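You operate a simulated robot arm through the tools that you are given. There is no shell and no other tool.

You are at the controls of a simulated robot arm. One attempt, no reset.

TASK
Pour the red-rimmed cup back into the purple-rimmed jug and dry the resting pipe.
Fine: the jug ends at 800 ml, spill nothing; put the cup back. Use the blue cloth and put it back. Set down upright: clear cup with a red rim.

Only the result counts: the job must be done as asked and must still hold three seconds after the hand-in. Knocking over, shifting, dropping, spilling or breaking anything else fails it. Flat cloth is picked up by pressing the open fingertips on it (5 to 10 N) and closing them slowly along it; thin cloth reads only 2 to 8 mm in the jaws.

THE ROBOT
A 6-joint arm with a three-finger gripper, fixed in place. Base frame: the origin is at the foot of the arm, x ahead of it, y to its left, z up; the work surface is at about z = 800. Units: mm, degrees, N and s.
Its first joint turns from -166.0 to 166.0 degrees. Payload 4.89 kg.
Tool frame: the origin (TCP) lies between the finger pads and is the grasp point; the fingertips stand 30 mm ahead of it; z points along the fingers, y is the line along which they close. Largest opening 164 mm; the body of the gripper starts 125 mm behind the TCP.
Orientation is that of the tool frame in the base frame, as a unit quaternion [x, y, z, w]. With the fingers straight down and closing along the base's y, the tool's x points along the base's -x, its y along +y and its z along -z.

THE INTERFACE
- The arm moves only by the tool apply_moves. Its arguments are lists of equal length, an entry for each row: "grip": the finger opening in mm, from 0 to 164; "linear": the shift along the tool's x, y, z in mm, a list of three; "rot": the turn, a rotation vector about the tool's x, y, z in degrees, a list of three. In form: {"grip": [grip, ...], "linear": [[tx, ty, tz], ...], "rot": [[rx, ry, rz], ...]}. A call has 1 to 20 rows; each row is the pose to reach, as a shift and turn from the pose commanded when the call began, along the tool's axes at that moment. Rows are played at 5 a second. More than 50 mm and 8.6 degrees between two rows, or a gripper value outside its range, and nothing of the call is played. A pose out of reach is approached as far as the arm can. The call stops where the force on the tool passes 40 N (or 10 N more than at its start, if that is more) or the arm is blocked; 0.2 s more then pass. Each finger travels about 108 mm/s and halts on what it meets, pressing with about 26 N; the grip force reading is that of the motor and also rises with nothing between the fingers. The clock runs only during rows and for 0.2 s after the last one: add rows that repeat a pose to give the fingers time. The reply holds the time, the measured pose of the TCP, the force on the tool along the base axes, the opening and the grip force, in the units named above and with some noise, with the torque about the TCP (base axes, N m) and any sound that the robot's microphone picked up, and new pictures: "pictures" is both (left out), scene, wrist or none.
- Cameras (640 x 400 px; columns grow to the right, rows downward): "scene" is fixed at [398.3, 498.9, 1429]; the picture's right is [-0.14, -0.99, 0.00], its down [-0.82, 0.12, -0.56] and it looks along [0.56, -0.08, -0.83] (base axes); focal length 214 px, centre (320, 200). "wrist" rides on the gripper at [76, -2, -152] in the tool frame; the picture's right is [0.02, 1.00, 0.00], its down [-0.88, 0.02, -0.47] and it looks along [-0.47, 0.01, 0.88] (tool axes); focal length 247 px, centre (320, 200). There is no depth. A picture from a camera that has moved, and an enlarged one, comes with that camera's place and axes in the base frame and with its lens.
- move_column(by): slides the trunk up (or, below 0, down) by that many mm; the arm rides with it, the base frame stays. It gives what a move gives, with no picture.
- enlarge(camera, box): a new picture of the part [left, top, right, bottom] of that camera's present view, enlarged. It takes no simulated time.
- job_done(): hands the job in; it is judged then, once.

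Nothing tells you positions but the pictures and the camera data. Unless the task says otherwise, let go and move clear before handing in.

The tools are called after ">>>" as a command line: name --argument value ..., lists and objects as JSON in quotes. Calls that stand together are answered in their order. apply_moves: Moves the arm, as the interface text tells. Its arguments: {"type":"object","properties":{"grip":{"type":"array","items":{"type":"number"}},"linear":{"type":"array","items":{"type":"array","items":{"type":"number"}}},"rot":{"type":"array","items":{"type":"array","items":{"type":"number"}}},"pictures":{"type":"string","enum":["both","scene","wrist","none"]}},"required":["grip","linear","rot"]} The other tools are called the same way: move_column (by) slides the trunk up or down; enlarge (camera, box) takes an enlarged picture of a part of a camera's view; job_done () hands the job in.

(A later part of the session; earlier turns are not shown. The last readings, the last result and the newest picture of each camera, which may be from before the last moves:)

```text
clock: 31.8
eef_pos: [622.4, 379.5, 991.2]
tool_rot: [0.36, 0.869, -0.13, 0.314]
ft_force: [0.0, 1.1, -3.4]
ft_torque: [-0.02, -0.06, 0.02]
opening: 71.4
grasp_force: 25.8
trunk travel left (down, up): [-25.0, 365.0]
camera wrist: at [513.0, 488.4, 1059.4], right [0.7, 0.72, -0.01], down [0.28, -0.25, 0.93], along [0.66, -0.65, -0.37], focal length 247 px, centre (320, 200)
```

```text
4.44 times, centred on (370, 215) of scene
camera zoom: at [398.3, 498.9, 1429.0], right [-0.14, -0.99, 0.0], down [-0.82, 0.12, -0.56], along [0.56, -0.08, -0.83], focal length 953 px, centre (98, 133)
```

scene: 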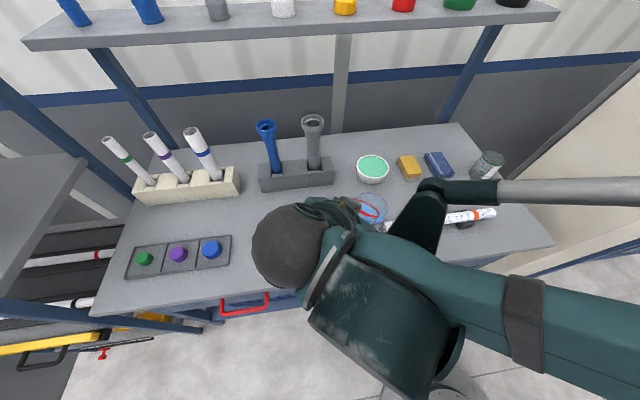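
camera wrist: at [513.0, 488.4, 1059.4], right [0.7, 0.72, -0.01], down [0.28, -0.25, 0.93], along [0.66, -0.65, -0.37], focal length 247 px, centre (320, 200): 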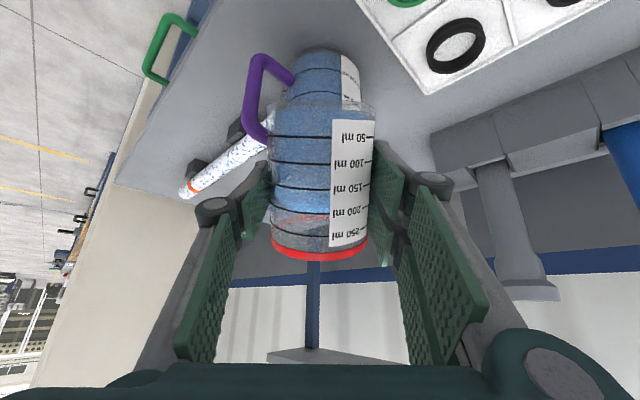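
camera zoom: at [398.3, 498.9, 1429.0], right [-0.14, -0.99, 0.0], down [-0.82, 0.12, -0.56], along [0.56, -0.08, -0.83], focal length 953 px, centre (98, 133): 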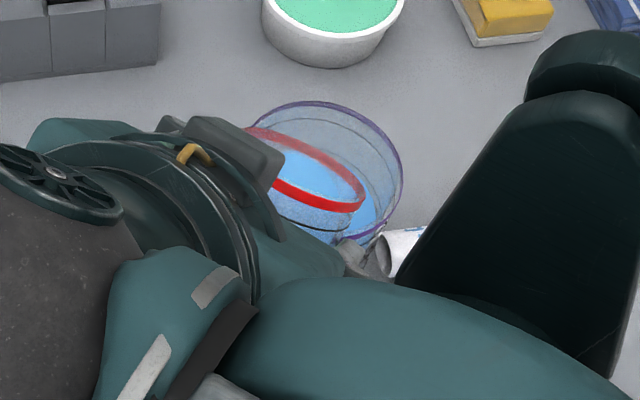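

The lip is inside the jug's mouth as seen from above. I'll tilt slowly on to 50 degrees, where the flow should start, and check.

>>> apply_moves --grip '[60, 60, 60, 60, 60, 60, 60, 60, 60, 60, 60, 60, 60, 60]' --linear '[[-0.4, 0, 0.4], [-0.7, 0, 0.8], [-1.1, 0, 1.2], [-1.5, 0, 1.6], [-1.8, 0, 2.0], [-2.2, 0, 2.4], [-2.4, 0, 2.2], [-2.5, 0, 1.9], [-2.7, 0, 1.7], [-2.9, 0, 1.5], [-3.0, 0, 1.2], [-3.2, 0, 1.0], [-3.2, 0, 1.0], [-3.2, 0, 1.0]]' --rot '[[0, 1, 0], [0, 2, 0], [0, 3, 0], [0, 4, 0], [0, 5, 0], [0, 6, 0], [0, 7, 0], [0, 8, 0], [0, 9, 0], [0, 10, 0], [0, 11, 0], [0, 12, 0], [0, 12, 0], [0, 12, 0]]' --pictures "both"

>>> enlarge --camera "wrist" --box '[220, 30, 430, 280]'

>>> enlarge --camera "scene" --box '[330, 180, 410, 250]'

```text
clock: 34.8
eef_pos: [625.9, 379.1, 991.9]
tool_rot: [0.371, 0.897, -0.092, 0.222]
ft_force: [-1.0, 0.2, -2.5]
ft_torque: [0.0, -0.05, 0.03]
opening: 70.9
grasp_force: 25.8
trunk travel left (down, up): [-25.0, 365.0]
camera wrist: at [527.4, 475.1, 1091.1], right [0.69, 0.72, -0.01], down [0.41, -0.38, 0.83], along [0.59, -0.58, -0.56], focal length 247 px, centre (320, 200)
```

scene: 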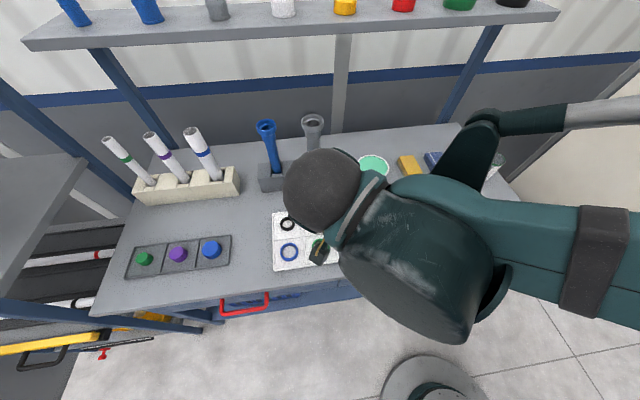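
wrist: 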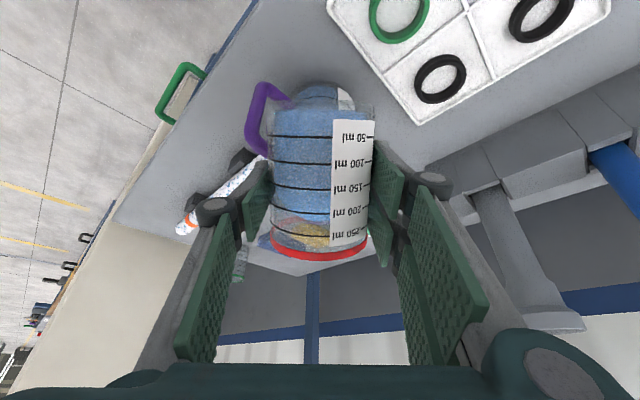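

```text
1.60 times, centred on (325, 155) of wrist
camera zoom: at [527.4, 475.1, 1091.1], right [0.69, 0.72, -0.01], down [0.41, -0.38, 0.83], along [0.59, -0.58, -0.56], focal length 395 px, centre (312, 272)
```

zoom: 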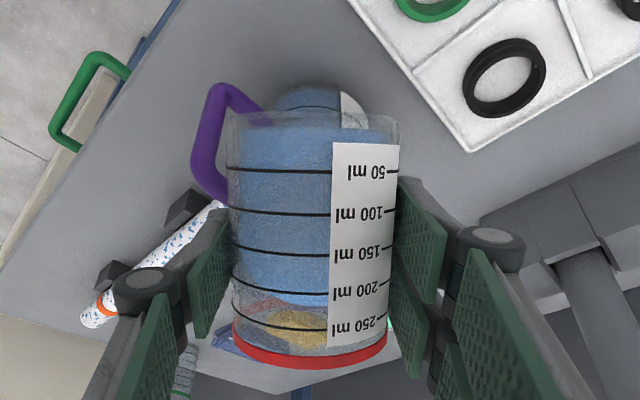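

```text
5.71 times, centred on (370, 215) of scene
camera zoom: at [398.3, 498.9, 1429.0], right [-0.14, -0.99, 0.0], down [-0.82, 0.12, -0.56], along [0.56, -0.08, -0.83], focal length 1226 px, centre (34, 114)
```

zoom: 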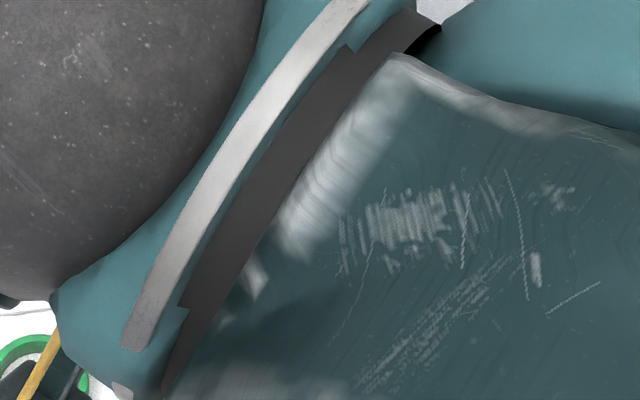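

>>> apply_moves --grip '[60, 60, 60, 60, 60, 60, 60, 60, 60, 60, 60, 60, 60, 60, 60, 60]' --linear '[[-0.2, 0, -0.1], [-0.3, 0, -0.2], [-0.5, 0, -0.3], [-0.6, 0, -0.4], [-0.8, 0, -0.5], [-1.0, 0, -0.5], [-1.1, 0, -0.6], [-1.3, 0, -0.7], [-1.4, 0, -0.8], [-1.6, 0, -0.9], [-2.0, 0, -1.2], [-2.5, 0, -1.6], [-2.9, 0, -1.9], [-3.4, 0, -2.3], [-3.4, 0, -2.3], [-3.4, 0, -2.3]]' --rot '[[0, 1, 0], [0, 2, 0], [0, 3, 0], [0, 4, 0], [0, 5, 0], [0, 6, 0], [0, 7, 0], [0, 8, 0], [0, 9, 0], [0, 10, 0], [0, 11, 0], [0, 12, 0], [0, 13, 0], [0, 14, 0], [0, 14, 0], [0, 14, 0]]' --pictures "wrist"

>>> enlarge --camera "wrist" --box '[220, 30, 430, 280]'

```text
clock: 38.1
eef_pos: [627.1, 377.2, 995.7]
tool_rot: [0.381, 0.917, -0.046, 0.111]
ft_force: [0.9, -0.3, -2.0]
ft_torque: [-0.04, -0.01, 0.01]
opening: 71.0
grasp_force: 25.7
trunk travel left (down, up): [-25.0, 365.0]
camera wrist: at [549.2, 453.1, 1124.7], right [0.69, 0.72, -0.01], down [0.54, -0.51, 0.67], along [0.48, -0.47, -0.74], focal length 247 px, centre (320, 200)
```

wrist: 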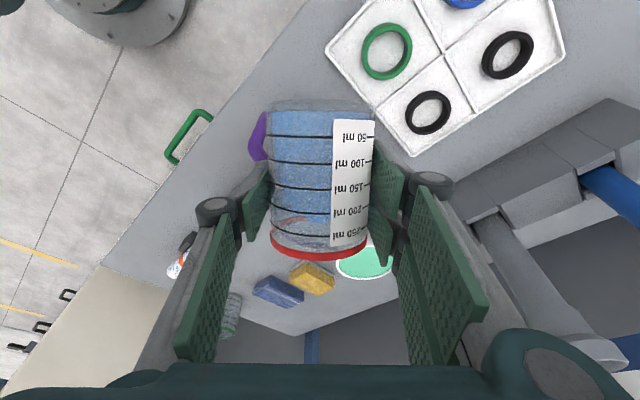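

```text
1.60 times, centred on (325, 155) of wrist
camera zoom: at [549.2, 453.1, 1124.7], right [0.69, 0.72, -0.01], down [0.54, -0.51, 0.67], along [0.48, -0.47, -0.74], focal length 395 px, centre (312, 272)
```

zoom: 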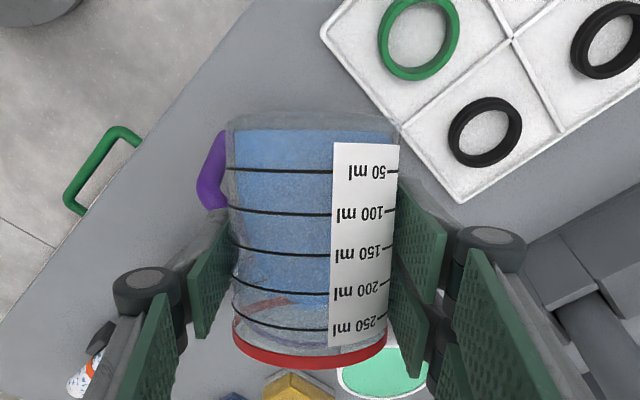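

The weight is falling as it pours, with no sound of spilling. I'll continue slowly to 80 degrees.

>>> apply_moves --grip '[60, 60, 60, 60, 60, 60, 60, 60, 60, 60, 60, 60, 60, 60, 60, 60, 60, 60]' --linear '[[-0.4, 0, -0.4], [-0.8, 0, -0.8], [-1.2, 0, -1.2], [-1.7, 0, -1.7], [-2.1, 0, -2.1], [-2.5, 0, -2.5], [-3.0, 0, -2.9], [-3.5, 0, -3.2], [-3.9, 0, -3.6], [-4.4, 0, -3.9], [-4.9, 0, -4.3], [-5.5, 0, -4.8], [-6.1, 0, -5.3], [-6.7, 0, -5.9], [-7.3, 0, -6.4], [-7.9, 0, -6.9], [-7.9, 0, -6.9], [-7.9, 0, -6.9]]' --rot '[[0, 1, 0], [0, 2, 0], [0, 3, 0], [0, 4, 0], [0, 5, 0], [0, 6, 0], [0, 7, 0], [0, 8, 0], [0, 9, 0], [0, 10, 0], [0, 11, 0], [0, 12, 0], [0, 13, 0], [0, 14, 0], [0, 15, 0], [0, 16, 0], [0, 16, 0], [0, 16, 0]]' --pictures "both"

>>> enlarge --camera "wrist" --box '[220, 30, 430, 280]'

```text
clock: 42.0
eef_pos: [632.5, 373.8, 1004.5]
tool_rot: [0.383, 0.924, 0.008, -0.018]
ft_force: [-0.4, -0.6, -1.2]
ft_torque: [0.02, 0.01, -0.03]
opening: 70.6
grasp_force: 25.7
trunk travel left (down, up): [-25.0, 365.0]
camera wrist: at [581.5, 421.8, 1159.5], right [0.69, 0.72, 0.0], down [0.65, -0.62, 0.44], along [0.32, -0.3, -0.9], focal length 247 px, centre (320, 200)
```

scene: 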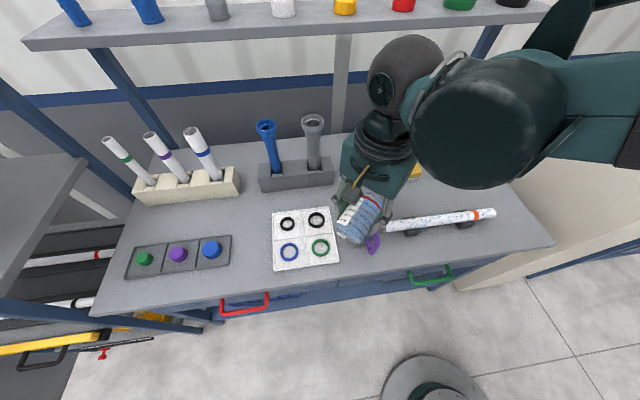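
wrist: 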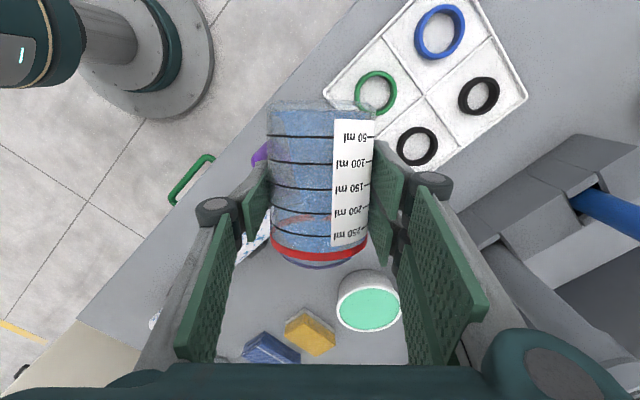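

```text
1.60 times, centred on (325, 155) of wrist
camera zoom: at [581.5, 421.8, 1159.5], right [0.69, 0.72, 0.0], down [0.65, -0.62, 0.44], along [0.32, -0.3, -0.9], focal length 395 px, centre (312, 272)
```

zoom: 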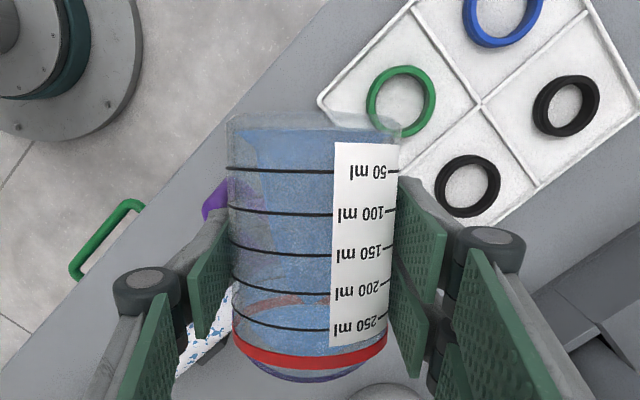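

>>> apply_moves --grip '[60, 60, 60, 60, 60, 60, 60, 60, 60, 60, 60, 60, 60, 60, 60, 60, 60, 60, 60, 60]' --linear '[[-0.5, 0, -0.8], [-1.0, 0, -1.6], [-1.6, 0, -2.4], [-2.1, 0, -3.2], [-2.6, 0, -4.0], [-3.1, 0, -4.8], [-3.7, 0, -5.5], [-4.2, 0, -6.3], [-4.8, 0, -7.0], [-5.3, 0, -7.8], [-5.9, 0, -8.5], [-6.6, 0, -9.2], [-7.2, 0, -10.0], [-7.9, 0, -10.7], [-8.5, 0, -11.4], [-9.9, 0, -12.7], [-11.2, 0, -14.0], [-12.7, 0, -15.2], [-14.2, 0, -16.3], [-15.7, 0, -17.5]]' --rot '[[0, 1, 0], [0, 2, 0], [0, 3, 0], [0, 4, 0], [0, 5, 0], [0, 6, 0], [0, 7, 0], [0, 8, 0], [0, 9, 0], [0, 10, 0], [0, 11, 0], [0, 12, 0], [0, 13, 0], [0, 14, 0], [0, 15, 0], [0, 17, 0], [0, 19, 0], [0, 21, 0], [0, 23, 0], [0, 25, 0]]' --pictures "both"

>>> enlarge --camera "wrist" --box '[220, 60, 430, 300]'

>>> enlarge --camera "scene" --box '[320, 160, 420, 270]'

```text
clock: 46.1
eef_pos: [642.8, 360.9, 1021.0]
tool_rot: [0.372, 0.898, 0.09, -0.217]
ft_force: [-0.8, 0.7, 0.2]
ft_torque: [-0.06, -0.08, -0.01]
opening: 70.3
grasp_force: 26.2
trunk travel left (down, up): [-25.0, 365.0]
camera wrist: at [643.1, 358.7, 1191.3], right [0.69, 0.72, 0.01], down [0.72, -0.69, 0.02], along [0.02, -0.01, -1.0], focal length 247 px, centre (320, 200)
```

scene: 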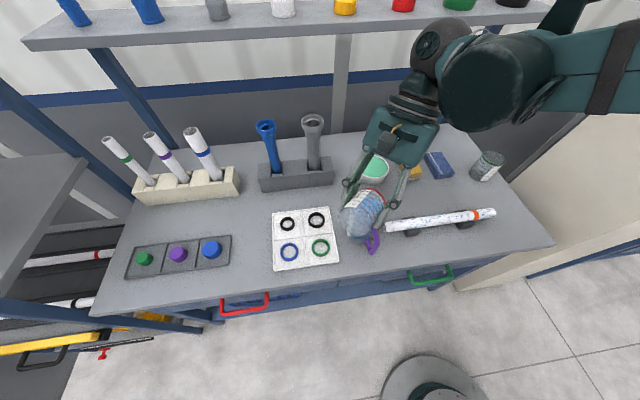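
wrist: 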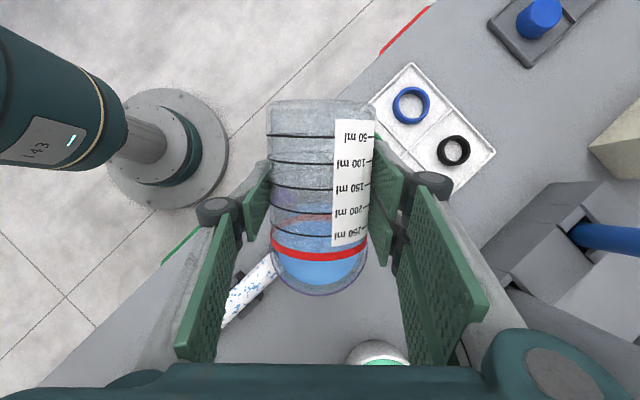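

```text
1.67 times, centred on (325, 180) of wrist
camera zoom: at [643.1, 358.7, 1191.3], right [0.69, 0.72, 0.01], down [0.72, -0.69, 0.02], along [0.02, -0.01, -1.0], focal length 412 px, centre (312, 233)
```

zoom: 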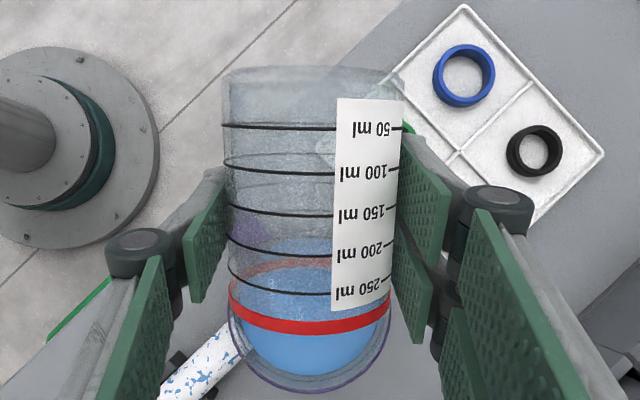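

```text
3.64 times, centred on (370, 215) of scene
camera zoom: at [398.3, 498.9, 1429.0], right [-0.14, -0.99, 0.0], down [-0.82, 0.12, -0.56], along [0.56, -0.08, -0.83], focal length 780 px, centre (138, 146)
```

zoom: 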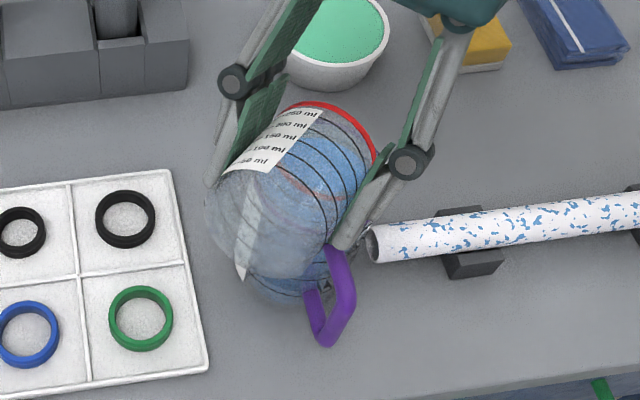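

The cup looks empty. I'll tilt to 115 degrees and hold so it drains fully.

>>> apply_moves --grip '[60, 60, 60, 60, 60, 60, 60, 60, 60, 60, 60, 60, 60, 60, 60, 60]' --linear '[[-0.8, 0, -2.9], [-1.7, 0, -5.8], [-2.4, 0, -9.0], [-3.1, 0, -12.2], [-3.1, 0, -12.2], [-3.1, 0, -12.2], [-3.1, 0, -12.2], [-3.1, 0, -12.2], [-3.1, 0, -12.2], [-3.1, 0, -12.2], [-3.1, 0, -12.2], [-3.1, 0, -12.2], [-3.1, 0, -12.2], [-3.1, 0, -12.2], [-3.1, 0, -12.2], [-3.1, 0, -12.2]]' --rot '[[0, 2.5, 0], [0, 5, 0], [0, 7.5, 0], [0, 10, 0], [0, 10, 0], [0, 10, 0], [0, 10, 0], [0, 10, 0], [0, 10, 0], [0, 10, 0], [0, 10, 0], [0, 10, 0], [0, 10, 0], [0, 10, 0], [0, 10, 0], [0, 10, 0]]' --pictures "both"

>>> enlarge --camera "wrist" --box '[220, 60, 430, 320]'

>>> enlarge --camera "scene" --box '[320, 160, 420, 270]'

```text
clock: 49.5
eef_pos: [647.2, 356.0, 1031.0]
tool_rot: [0.362, 0.876, 0.121, -0.295]
ft_force: [-0.4, -0.9, -0.8]
ft_torque: [0.01, -0.05, -0.01]
opening: 70.4
grasp_force: 25.8
trunk travel left (down, up): [-25.0, 365.0]
camera wrist: at [669.9, 331.5, 1198.0], right [0.69, 0.72, 0.01], down [0.71, -0.69, -0.16], along [-0.1, 0.12, -0.99], focal length 247 px, centre (320, 200)
```

scene: 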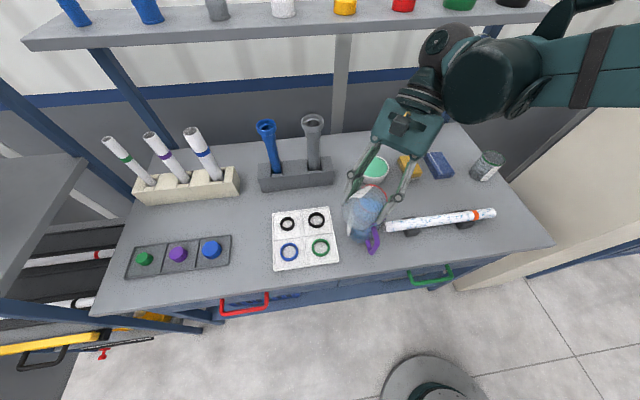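
wrist: 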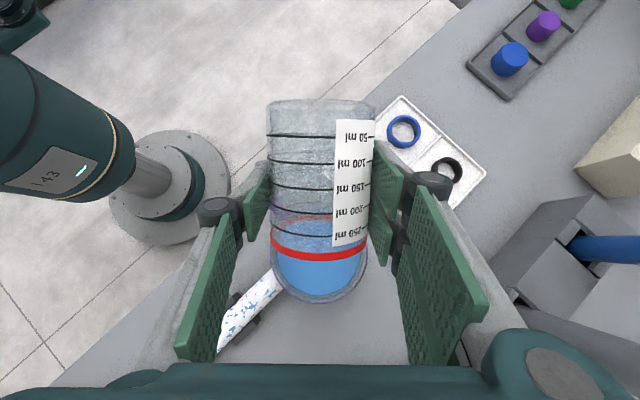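

```text
1.54 times, centred on (325, 190) of wrist
camera zoom: at [669.9, 331.5, 1198.0], right [0.69, 0.72, 0.01], down [0.71, -0.69, -0.16], along [-0.1, 0.12, -0.99], focal length 380 px, centre (312, 215)
```

zoom: 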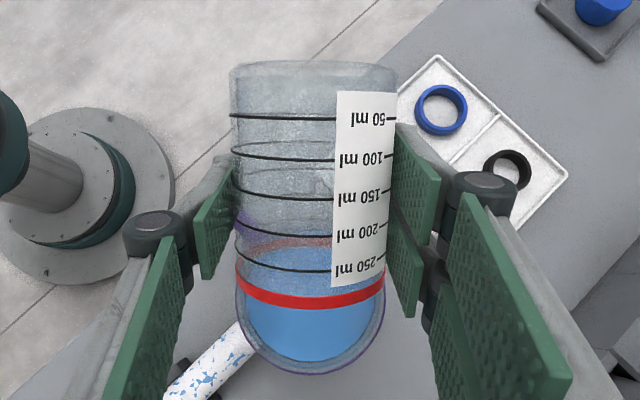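

```text
3.64 times, centred on (370, 215) of scene
camera zoom: at [398.3, 498.9, 1429.0], right [-0.14, -0.99, 0.0], down [-0.82, 0.12, -0.56], along [0.56, -0.08, -0.83], focal length 780 px, centre (138, 146)
```

zoom: 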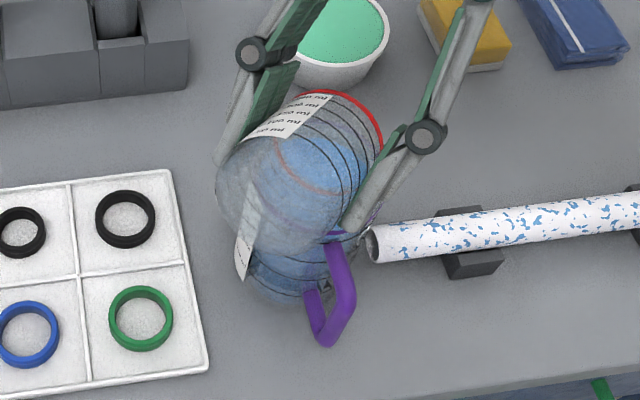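

Empty and drained. I'll reverse the tilt along the same path back to upright beside the jug.

>>> apply_moves --grip '[60, 60, 60, 60, 60, 60, 60, 60, 60, 60, 60, 60, 60, 60, 60, 60, 60]' --linear '[[0.6, 0, 9.6], [2.3, 0, 17.2], [3.6, 0, 24.1], [3.9, 0, 31.2], [3.7, 0, 38.0], [3.7, 0, 43.0], [3.2, 0, 47.3], [2.9, 0, 49.6], [2.2, 0, 51.0], [3.4, 0, 52.8], [12.9, 0, 56.0], [22.5, 0, 57.0], [30.9, 0, 57.0], [35.9, 0, 56.6], [38.9, 0, 55.7], [39.9, 0, 55.5], [39.9, 0, 55.5]]' --rot '[[0, -7.5, 0], [0, -15, 0], [0, -22.5, 0], [0, -30, 0], [0, -37.5, 0], [0, -45, 0], [0, -52.5, 0], [0, -60, 0], [0, -67.5, 0], [0, -75, 0], [0, -82.5, 0], [0, -90, 0], [0, -97.5, 0], [0, -105, 0], [0, -112.5, 0], [0, -115, 0], [0, -115, 0]]' --pictures "both"

>>> enlarge --camera "wrist" --box '[220, 0, 430, 270]'

>>> enlarge --camera "scene" --box '[320, 170, 420, 260]'

```text
clock: 53.1
eef_pos: [602.2, 400.8, 1010.4]
tool_rot: [0.297, 0.719, -0.24, 0.58]
ft_force: [0.0, -0.4, -0.5]
ft_torque: [0.05, -0.01, 0.03]
opening: 69.1
grasp_force: 26.2
trunk travel left (down, up): [-25.0, 365.0]
camera wrist: at [484.6, 515.7, 968.0], right [0.7, 0.71, -0.02], down [-0.18, 0.21, 0.96], along [0.69, -0.67, 0.28], focal length 247 px, centre (320, 200)
```

scene: 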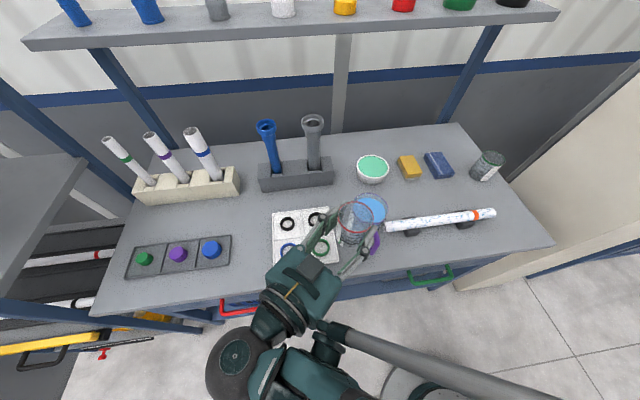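
wrist: 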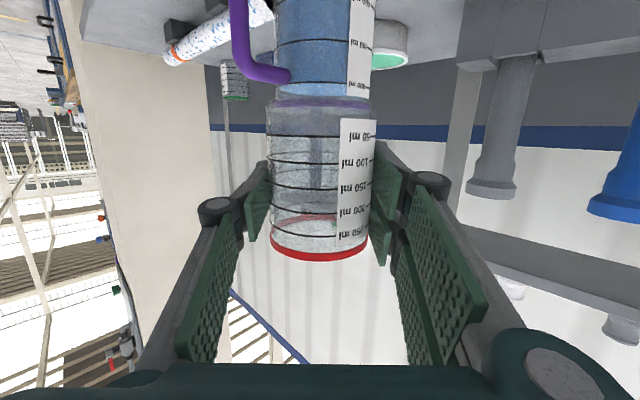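

```text
1.48 times, centred on (325, 135) of wrist
camera zoom: at [484.6, 515.7, 968.0], right [0.7, 0.71, -0.02], down [-0.18, 0.21, 0.96], along [0.69, -0.67, 0.28], focal length 366 px, centre (313, 296)
```

zoom: 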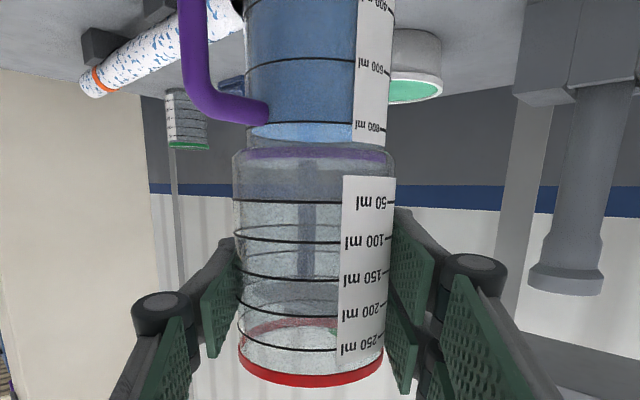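

```text
4.44 times, centred on (370, 215) of scene
camera zoom: at [398.3, 498.9, 1429.0], right [-0.14, -0.99, 0.0], down [-0.82, 0.12, -0.56], along [0.56, -0.08, -0.83], focal length 953 px, centre (98, 133)
```

zoom: 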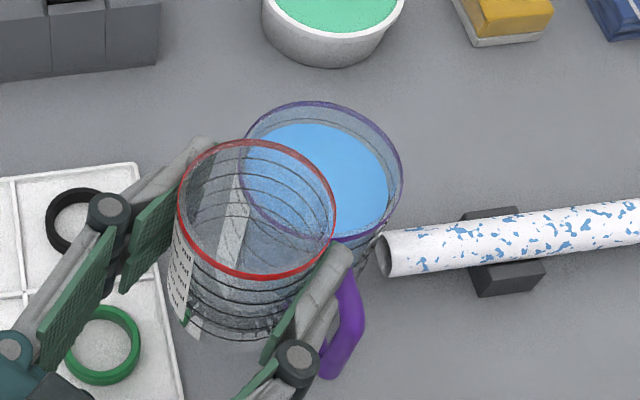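

>>> enlarge --camera "wrist" --box '[240, 80, 400, 270]'

```text
2.11 times, centred on (320, 175) of wrist
camera zoom: at [484.6, 515.7, 968.0], right [0.7, 0.71, -0.02], down [-0.18, 0.21, 0.96], along [0.69, -0.67, 0.28], focal length 520 px, centre (320, 253)
```

zoom: 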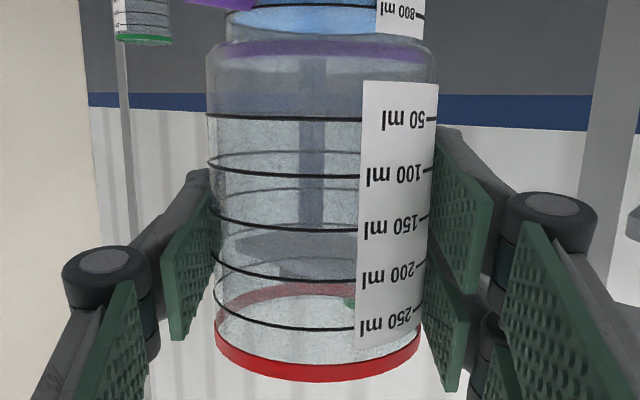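

The jug now sits right at the 800 ml line and the cup is empty and upright. I'll carry the cup back to its spot along the same path.

>>> apply_moves --grip '[60, 60, 60, 60, 60, 60, 60, 60, 60, 60, 60, 60, 60, 60, 60]' --linear '[[0.9, 7.1, -5.2], [3.1, 23.6, -17.5], [5.6, 42.4, -31.4], [8.1, 61.3, -45.4], [10.5, 80.1, -59.4], [13.0, 99, -73.3], [15.5, 117.8, -87.3], [18, 136.6, -101.3], [20.5, 155.5, -115.2], [22.9, 174.3, -129.2], [25.4, 193.2, -143.2], [27.9, 212, -157.1], [30.1, 228.5, -169.4], [31.0, 235.6, -174.6], [31.0, 235.6, -174.6]]' --rot '[[-2.35, 0, -0.5], [-7.82, 0, -1.66], [-14.08, 0, -2.99], [-20.33, 0, -4.32], [-26.59, 0, -5.64], [-32.84, 0, -6.97], [-39.1, 0, -8.3], [-45.36, 0, -9.63], [-51.61, 0, -10.96], [-57.87, 0, -12.28], [-64.12, 0, -13.61], [-70.38, 0, -14.94], [-75.85, 0, -16.1], [-78.2, 0, -16.6], [-78.2, 0, -16.6]]' --pictures "wrist"

```text
clock: 56.4
eef_pos: [645.0, 693.0, 1016.1]
tool_rot: [-0.232, 0.742, 0.19, 0.6]
ft_force: [0.5, -0.6, -0.4]
ft_torque: [-0.01, 0.01, -0.02]
opening: 68.9
grasp_force: 25.9
trunk travel left (down, up): [-25.0, 365.0]
camera wrist: at [510.2, 596.4, 973.5], right [-0.58, 0.82, -0.02], down [-0.24, -0.15, 0.96], along [0.78, 0.56, 0.28], focal length 247 px, centre (320, 200)
```

wrist: 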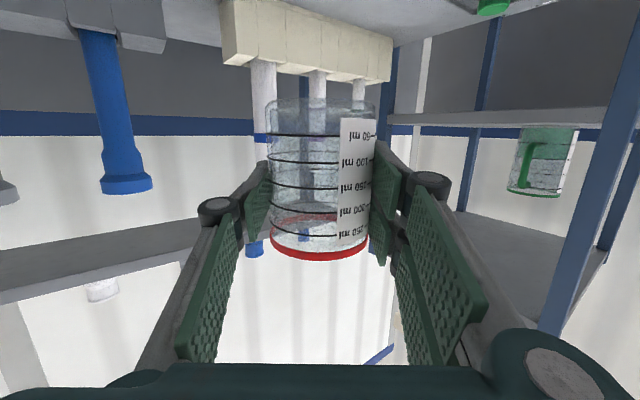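

>>> apply_moves --grip '[60, 60, 60, 60, 60, 60, 60, 60, 60, 60, 60, 60, 60, 60]' --linear '[[9.8, 0, 2.1], [29.3, 0, 6.2], [48.9, 0, 10.4], [68.5, 0, 14.6], [88, 0, 18.7], [107.6, 0, 22.9], [125.2, 0, 26.6], [137, 0, 29.1], [143.8, 0, 30.6], [147.7, 0, 31.4], [150.6, 0, 32], [152.6, 0, 32.4], [154.5, 0, 32.9], [154.5, 0, 32.9]]' --rot '[[0, 0, 0], [0, 0, 0], [0, 0, 0], [0, 0, 0], [0, 0, 0], [0, 0, 0], [0, 0, 0], [0, 0, 0], [0, 0, 0], [0, 0, 0], [0, 0, 0], [0, 0, 0], [0, 0, 0], [0, 0, 0]]' --pictures "both"

>>> enlarge --camera "scene" --box '[195, 215, 291, 295]'

>>> enlarge --camera "wrist" --box '[200, 90, 440, 280]'

```text
clock: 59.4
eef_pos: [643.5, 693.8, 860.9]
tool_rot: [-0.232, 0.742, 0.19, 0.6]
ft_force: [3.6, -5.3, 18.2]
ft_torque: [0.61, -0.19, -0.12]
opening: 69.2
grasp_force: 26.1
trunk travel left (down, up): [-25.0, 365.0]
camera wrist: at [509.4, 597.1, 816.4], right [-0.58, 0.82, -0.02], down [-0.24, -0.15, 0.96], along [0.78, 0.56, 0.28], focal length 247 px, centre (320, 200)
```

scene: 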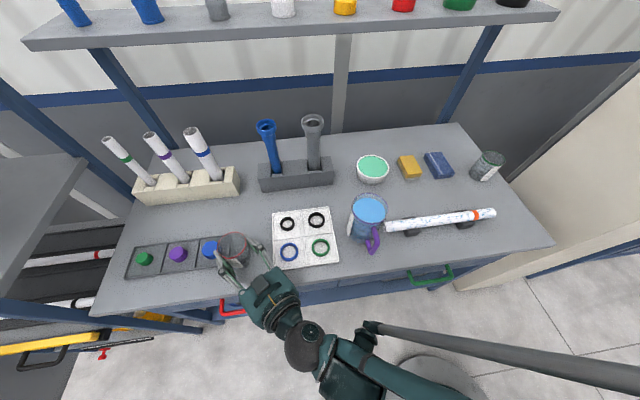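
wrist: 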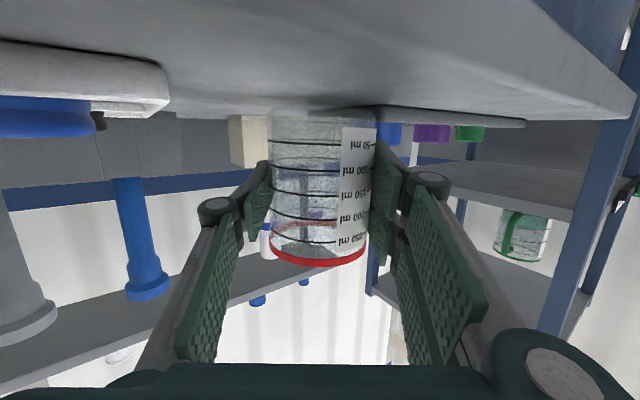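

```text
5.00 times, centred on (243, 255) of scene
camera zoom: at [398.3, 498.9, 1429.0], right [-0.14, -0.99, 0.0], down [-0.82, 0.12, -0.56], along [0.56, -0.08, -0.83], focal length 1072 px, centre (705, -75)
```

zoom: 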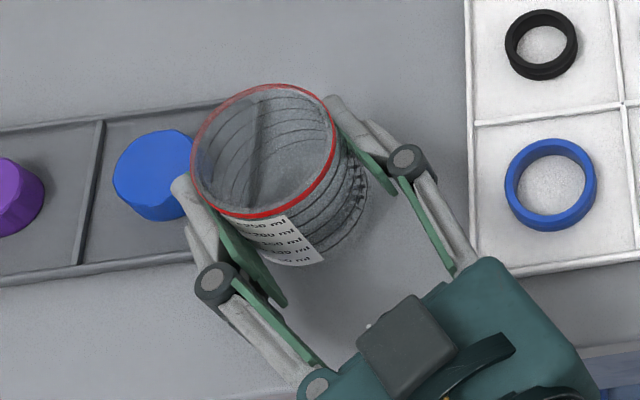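

```text
2.11 times, centred on (320, 185) of wrist
camera zoom: at [509.4, 597.1, 816.4], right [-0.58, 0.82, -0.02], down [-0.24, -0.15, 0.96], along [0.78, 0.56, 0.28], focal length 520 px, centre (320, 232)
```

zoom: 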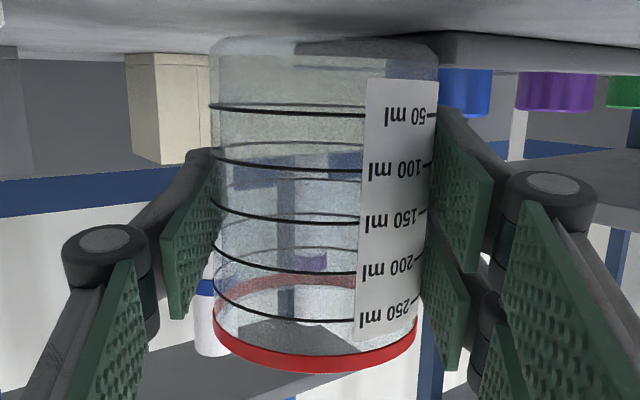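

The cup touched down early: the force and torque show its left edge catching the cap tray's rim. I'll lift slightly, shift about 4 mm away from the tray, and look.

>>> apply_moves --grip '[60, 60, 60, 60, 60]' --linear '[[-4.9, 0, -1.0], [-9.8, 0, -2.1], [-9.5, -1.4, -3.6], [-9.2, -2.7, -5.2], [-9.2, -2.7, -5.2]]' --rot '[[0, 0, 0], [0, 0, 0], [0, 0, 0], [0, 0, 0], [0, 0, 0]]' --pictures "wrist"

>>> enlarge --camera "wrist" --box '[200, 90, 440, 280]'

>>> enlarge --camera "scene" --box '[205, 225, 265, 280]'

```text
clock: 60.5
eef_pos: [642.9, 689.7, 869.5]
tool_rot: [-0.231, 0.742, 0.189, 0.6]
ft_force: [0.2, 0.2, -0.5]
ft_torque: [0.05, -0.03, 0.01]
opening: 69.0
grasp_force: 25.6
trunk travel left (down, up): [-25.0, 365.0]
camera wrist: at [508.6, 594.1, 826.7], right [-0.58, 0.82, -0.02], down [-0.24, -0.15, 0.96], along [0.78, 0.56, 0.28], focal length 247 px, centre (320, 200)
```

wrist: 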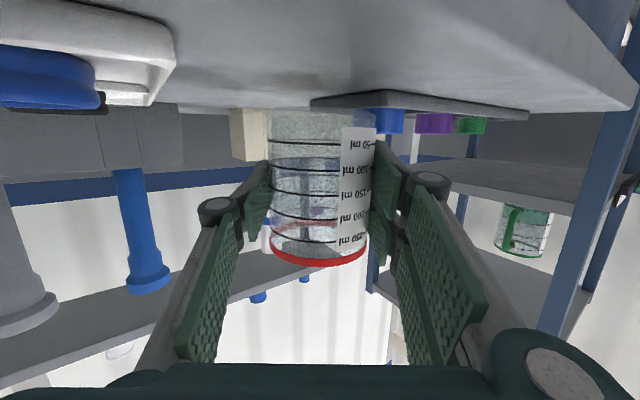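

```text
2.11 times, centred on (320, 185) of wrist
camera zoom: at [508.6, 594.1, 826.7], right [-0.58, 0.82, -0.02], down [-0.24, -0.15, 0.96], along [0.78, 0.56, 0.28], focal length 520 px, centre (320, 232)
```

zoom: 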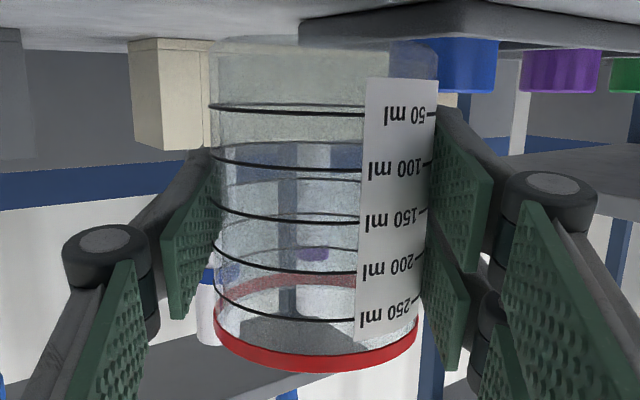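

```text
7.27 times, centred on (235, 252) of scene
camera zoom: at [398.3, 498.9, 1429.0], right [-0.14, -0.99, 0.0], down [-0.82, 0.12, -0.56], along [0.56, -0.08, -0.83], focal length 1560 px, centre (938, -182)
```

zoom: 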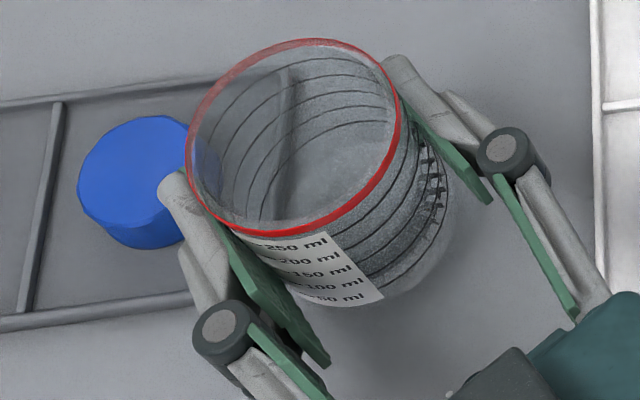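

The cup is level in the grip now, with its base about 6 mm clear of the tray edge. I'll lower it gently until the table takes its weight.

>>> apply_moves --grip '[60, 60, 60, 60, 60, 60, 60]' --linear '[[4.9, 0, 1.0], [7.8, 0, 1.7], [9.8, 0, 2.1], [10.8, 0, 2.3], [11.7, 0, 2.5], [12.7, 0, 2.7], [12.7, 0, 2.7]]' --rot '[[0, 0, 0], [0, 0, 0], [0, 0, 0], [0, 0, 0], [0, 0, 0], [0, 0, 0], [0, 0, 0]]' --pictures "wrist"

>>> enlarge --camera "wrist" --box '[200, 90, 440, 280]'

>>> enlarge --camera "scene" --box '[205, 225, 265, 280]'

```text
clock: 62.1
eef_pos: [643.1, 690.9, 856.5]
tool_rot: [-0.232, 0.742, 0.19, 0.599]
ft_force: [0.2, 0.0, -0.2]
ft_torque: [-0.02, -0.03, -0.02]
opening: 69.4
grasp_force: 25.9
trunk travel left (down, up): [-25.0, 365.0]
camera wrist: at [509.0, 594.1, 813.5], right [-0.58, 0.82, -0.02], down [-0.24, -0.15, 0.96], along [0.78, 0.56, 0.28], focal length 247 px, centre (320, 200)
```

wrist: 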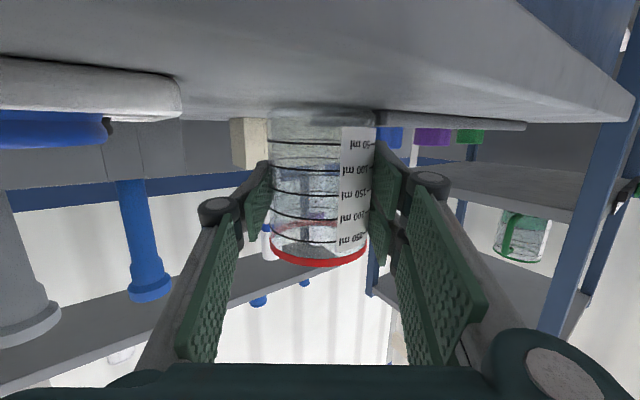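

```text
2.11 times, centred on (320, 185) of wrist
camera zoom: at [509.0, 594.1, 813.5], right [-0.58, 0.82, -0.02], down [-0.24, -0.15, 0.96], along [0.78, 0.56, 0.28], focal length 520 px, centre (320, 232)
```

zoom: 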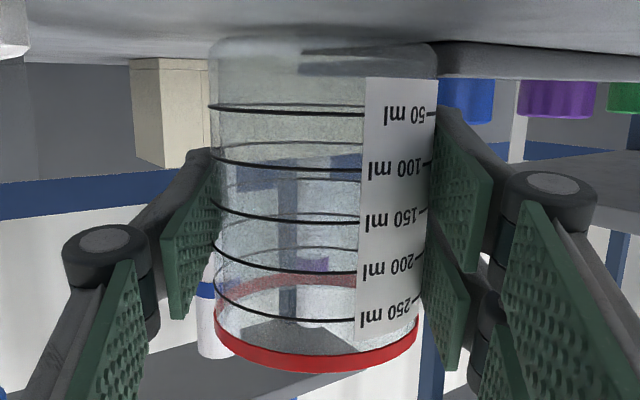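

```text
7.27 times, centred on (235, 252) of scene
camera zoom: at [398.3, 498.9, 1429.0], right [-0.14, -0.99, 0.0], down [-0.82, 0.12, -0.56], along [0.56, -0.08, -0.83], focal length 1560 px, centre (938, -182)
```

zoom: 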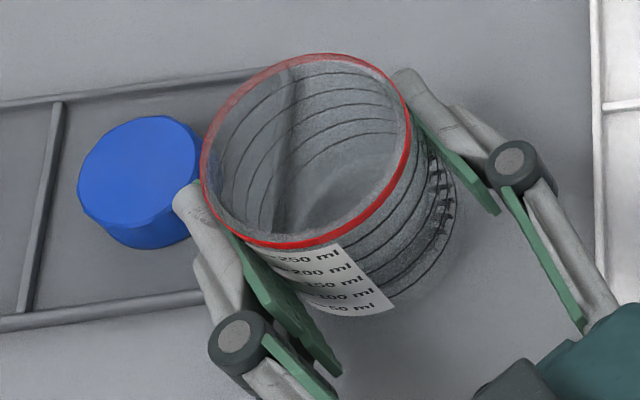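

>>> apply_moves --grip '[60, 60, 60, 60, 60, 60]' --linear '[[1.0, 0, 0.2], [1.5, 0, 0.3], [2.0, 0, 0.4], [2.4, 0, 0.5], [2.7, 0, 0.6], [2.7, 0, 0.6]]' --rot '[[0, 0, 0], [0, 0, 0], [0, 0, 0], [0, 0, 0], [0, 0, 0], [0, 0, 0]]' --pictures "none"

```text
clock: 63.5
eef_pos: [642.3, 690.4, 854.4]
tool_rot: [-0.233, 0.742, 0.19, 0.6]
ft_force: [-1.9, 2.5, 8.1]
ft_torque: [-0.08, 0.1, -0.05]
opening: 69.2
grasp_force: 25.9
trunk travel left (down, up): [-25.0, 365.0]
```

The cup is on the table with light, even contact. I'll open the fingers slowly.

>>> apply_moves --grip '[66, 69, 71, 73, 76, 80, 85, 90, 96, 96]' --linear '[[0, 0, 0], [0, 0, 0], [0, 0, 0], [0, 0, 0], [0, 0, 0], [0, 0, 0], [0, 0, 0], [0, 0, 0], [0, 0, 0], [0, 0, 0]]' --rot '[[0, 0, 0], [0, 0, 0], [0, 0, 0], [0, 0, 0], [0, 0, 0], [0, 0, 0], [0, 0, 0], [0, 0, 0], [0, 0, 0], [0, 0, 0]]' --pictures "both"

>>> enlarge --camera "wrist" --box '[200, 90, 440, 280]'

>>> enlarge --camera "scene" --box '[205, 225, 265, 280]'

```text
clock: 65.8
eef_pos: [642.8, 689.2, 853.5]
tool_rot: [-0.233, 0.742, 0.19, 0.599]
ft_force: [-0.5, -0.4, 0.3]
ft_torque: [-0.03, 0.0, 0.01]
opening: 96.0
grasp_force: 0.1
trunk travel left (down, up): [-25.0, 365.0]
camera wrist: at [509.0, 593.9, 810.4], right [-0.58, 0.82, -0.02], down [-0.24, -0.15, 0.96], along [0.78, 0.56, 0.28], focal length 247 px, centre (320, 200)
```

scene: 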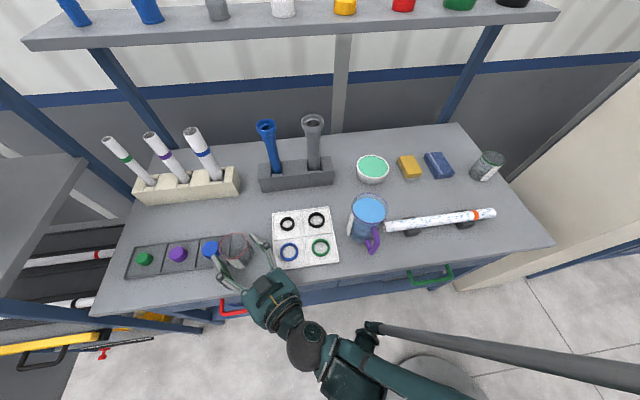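
wrist: 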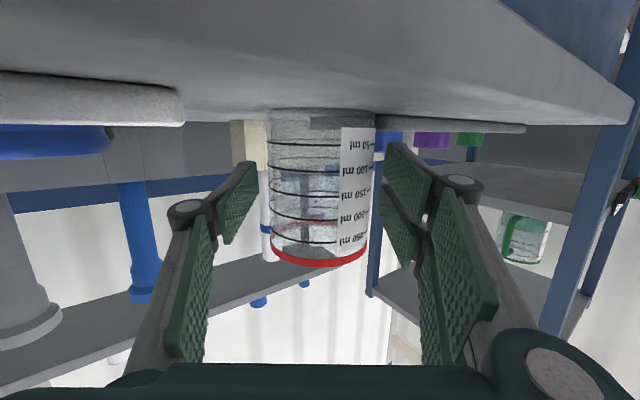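

```text
2.11 times, centred on (320, 185) of wrist
camera zoom: at [509.0, 593.9, 810.4], right [-0.58, 0.82, -0.02], down [-0.24, -0.15, 0.96], along [0.78, 0.56, 0.28], focal length 520 px, centre (320, 232)
```

zoom: 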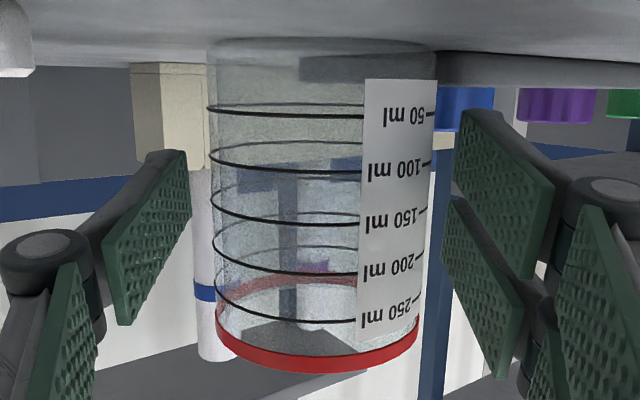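

```text
7.27 times, centred on (235, 252) of scene
camera zoom: at [398.3, 498.9, 1429.0], right [-0.14, -0.99, 0.0], down [-0.82, 0.12, -0.56], along [0.56, -0.08, -0.83], focal length 1560 px, centre (938, -182)
```

zoom: 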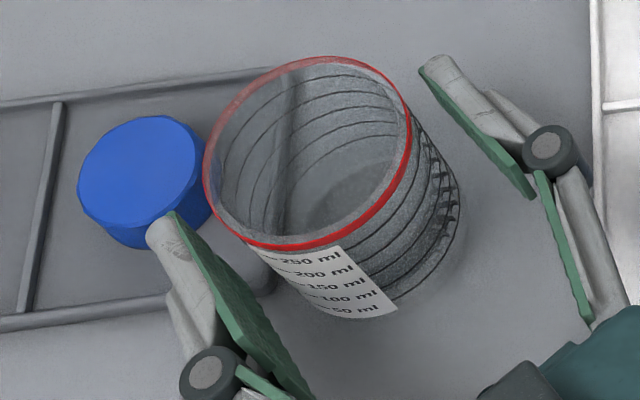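

The cup stands upright on the table, about 4 mm from where it started, and is released. Raising the trunk lifts the open hand straight up off it and restores the standard height.

>>> move_column --by 150

```text
clock: 67.5
eef_pos: [643.1, 689.8, 1004.3]
tool_rot: [-0.232, 0.742, 0.19, 0.6]
ft_force: [0.2, 0.7, -0.9]
ft_torque: [-0.01, 0.0, -0.02]
opening: 96.3
grasp_force: 0.0
trunk travel left (down, up): [-175.0, 215.0]
```

>>> apply_moves --grip '[96, 96, 96, 96, 96, 96, 96, 96, 96, 96, 96]' --linear '[[-10.7, -17.2, -19.9], [-21.4, -34.4, -39.9], [-32.1, -51.6, -59.8], [-42.8, -68.8, -79.8], [-53.5, -86, -99.7], [-64.1, -103.1, -119.6], [-74.8, -120.3, -139.6], [-85.5, -137.5, -159.5], [-96.2, -154.7, -179.5], [-106.9, -171.9, -199.4], [-106.9, -171.9, -199.4]]' --rot '[[0, 7.8, 0], [0, 15.6, 0], [0, 23.4, 0], [0, 31.2, 0], [0, 39, 0], [0, 46.8, 0], [0, 54.6, 0], [0, 62.4, 0], [0, 70.2, 0], [0, 78, 0], [0, 78, 0]]' --pictures "scene"

>>> enlarge --camera "scene" --box '[205, 225, 265, 280]'

>>> enlarge --camera "scene" --box '[100, 180, 420, 320]'

```text
clock: 69.9
eef_pos: [598.4, 448.7, 1151.0]
tool_rot: [-0.301, 0.954, 0.002, -0.002]
ft_force: [0.4, -0.4, -0.1]
ft_torque: [-0.03, 0.04, -0.02]
opening: 96.0
grasp_force: 0.0
trunk travel left (down, up): [-175.0, 215.0]
```

scene: 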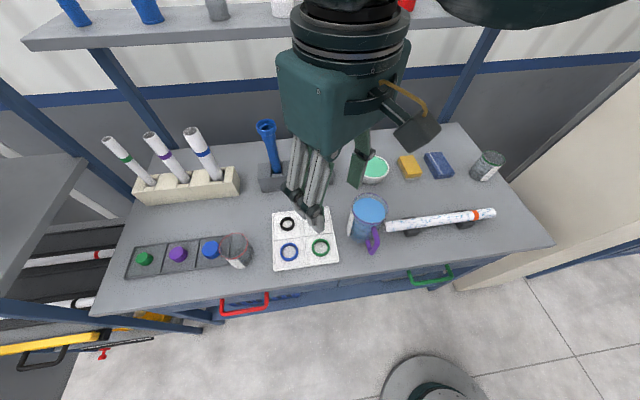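

```text
7.27 times, centred on (235, 252) of scene
camera zoom: at [398.3, 498.9, 1429.0], right [-0.14, -0.99, 0.0], down [-0.82, 0.12, -0.56], along [0.56, -0.08, -0.83], focal length 1560 px, centre (938, -182)
```

zoom: 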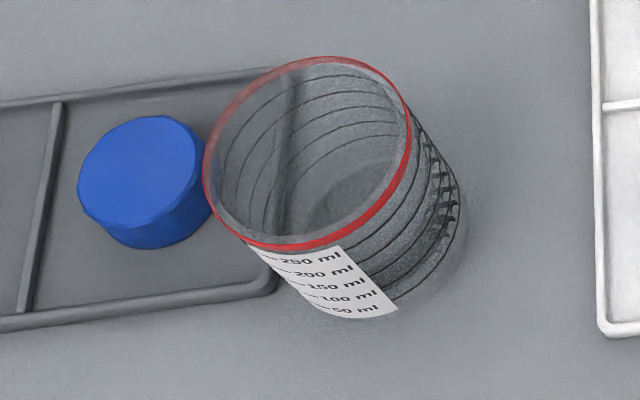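

```text
2.00 times, centred on (260, 250) of scene
camera zoom: at [398.3, 498.9, 1429.0], right [-0.14, -0.99, 0.0], down [-0.82, 0.12, -0.56], along [0.56, -0.08, -0.83], focal length 429 px, centre (440, 100)
```

zoom: 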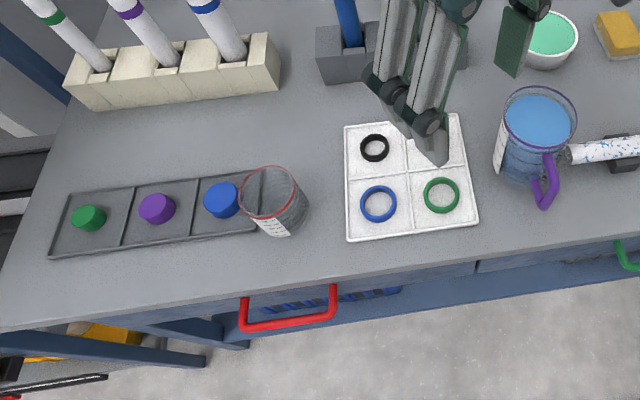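

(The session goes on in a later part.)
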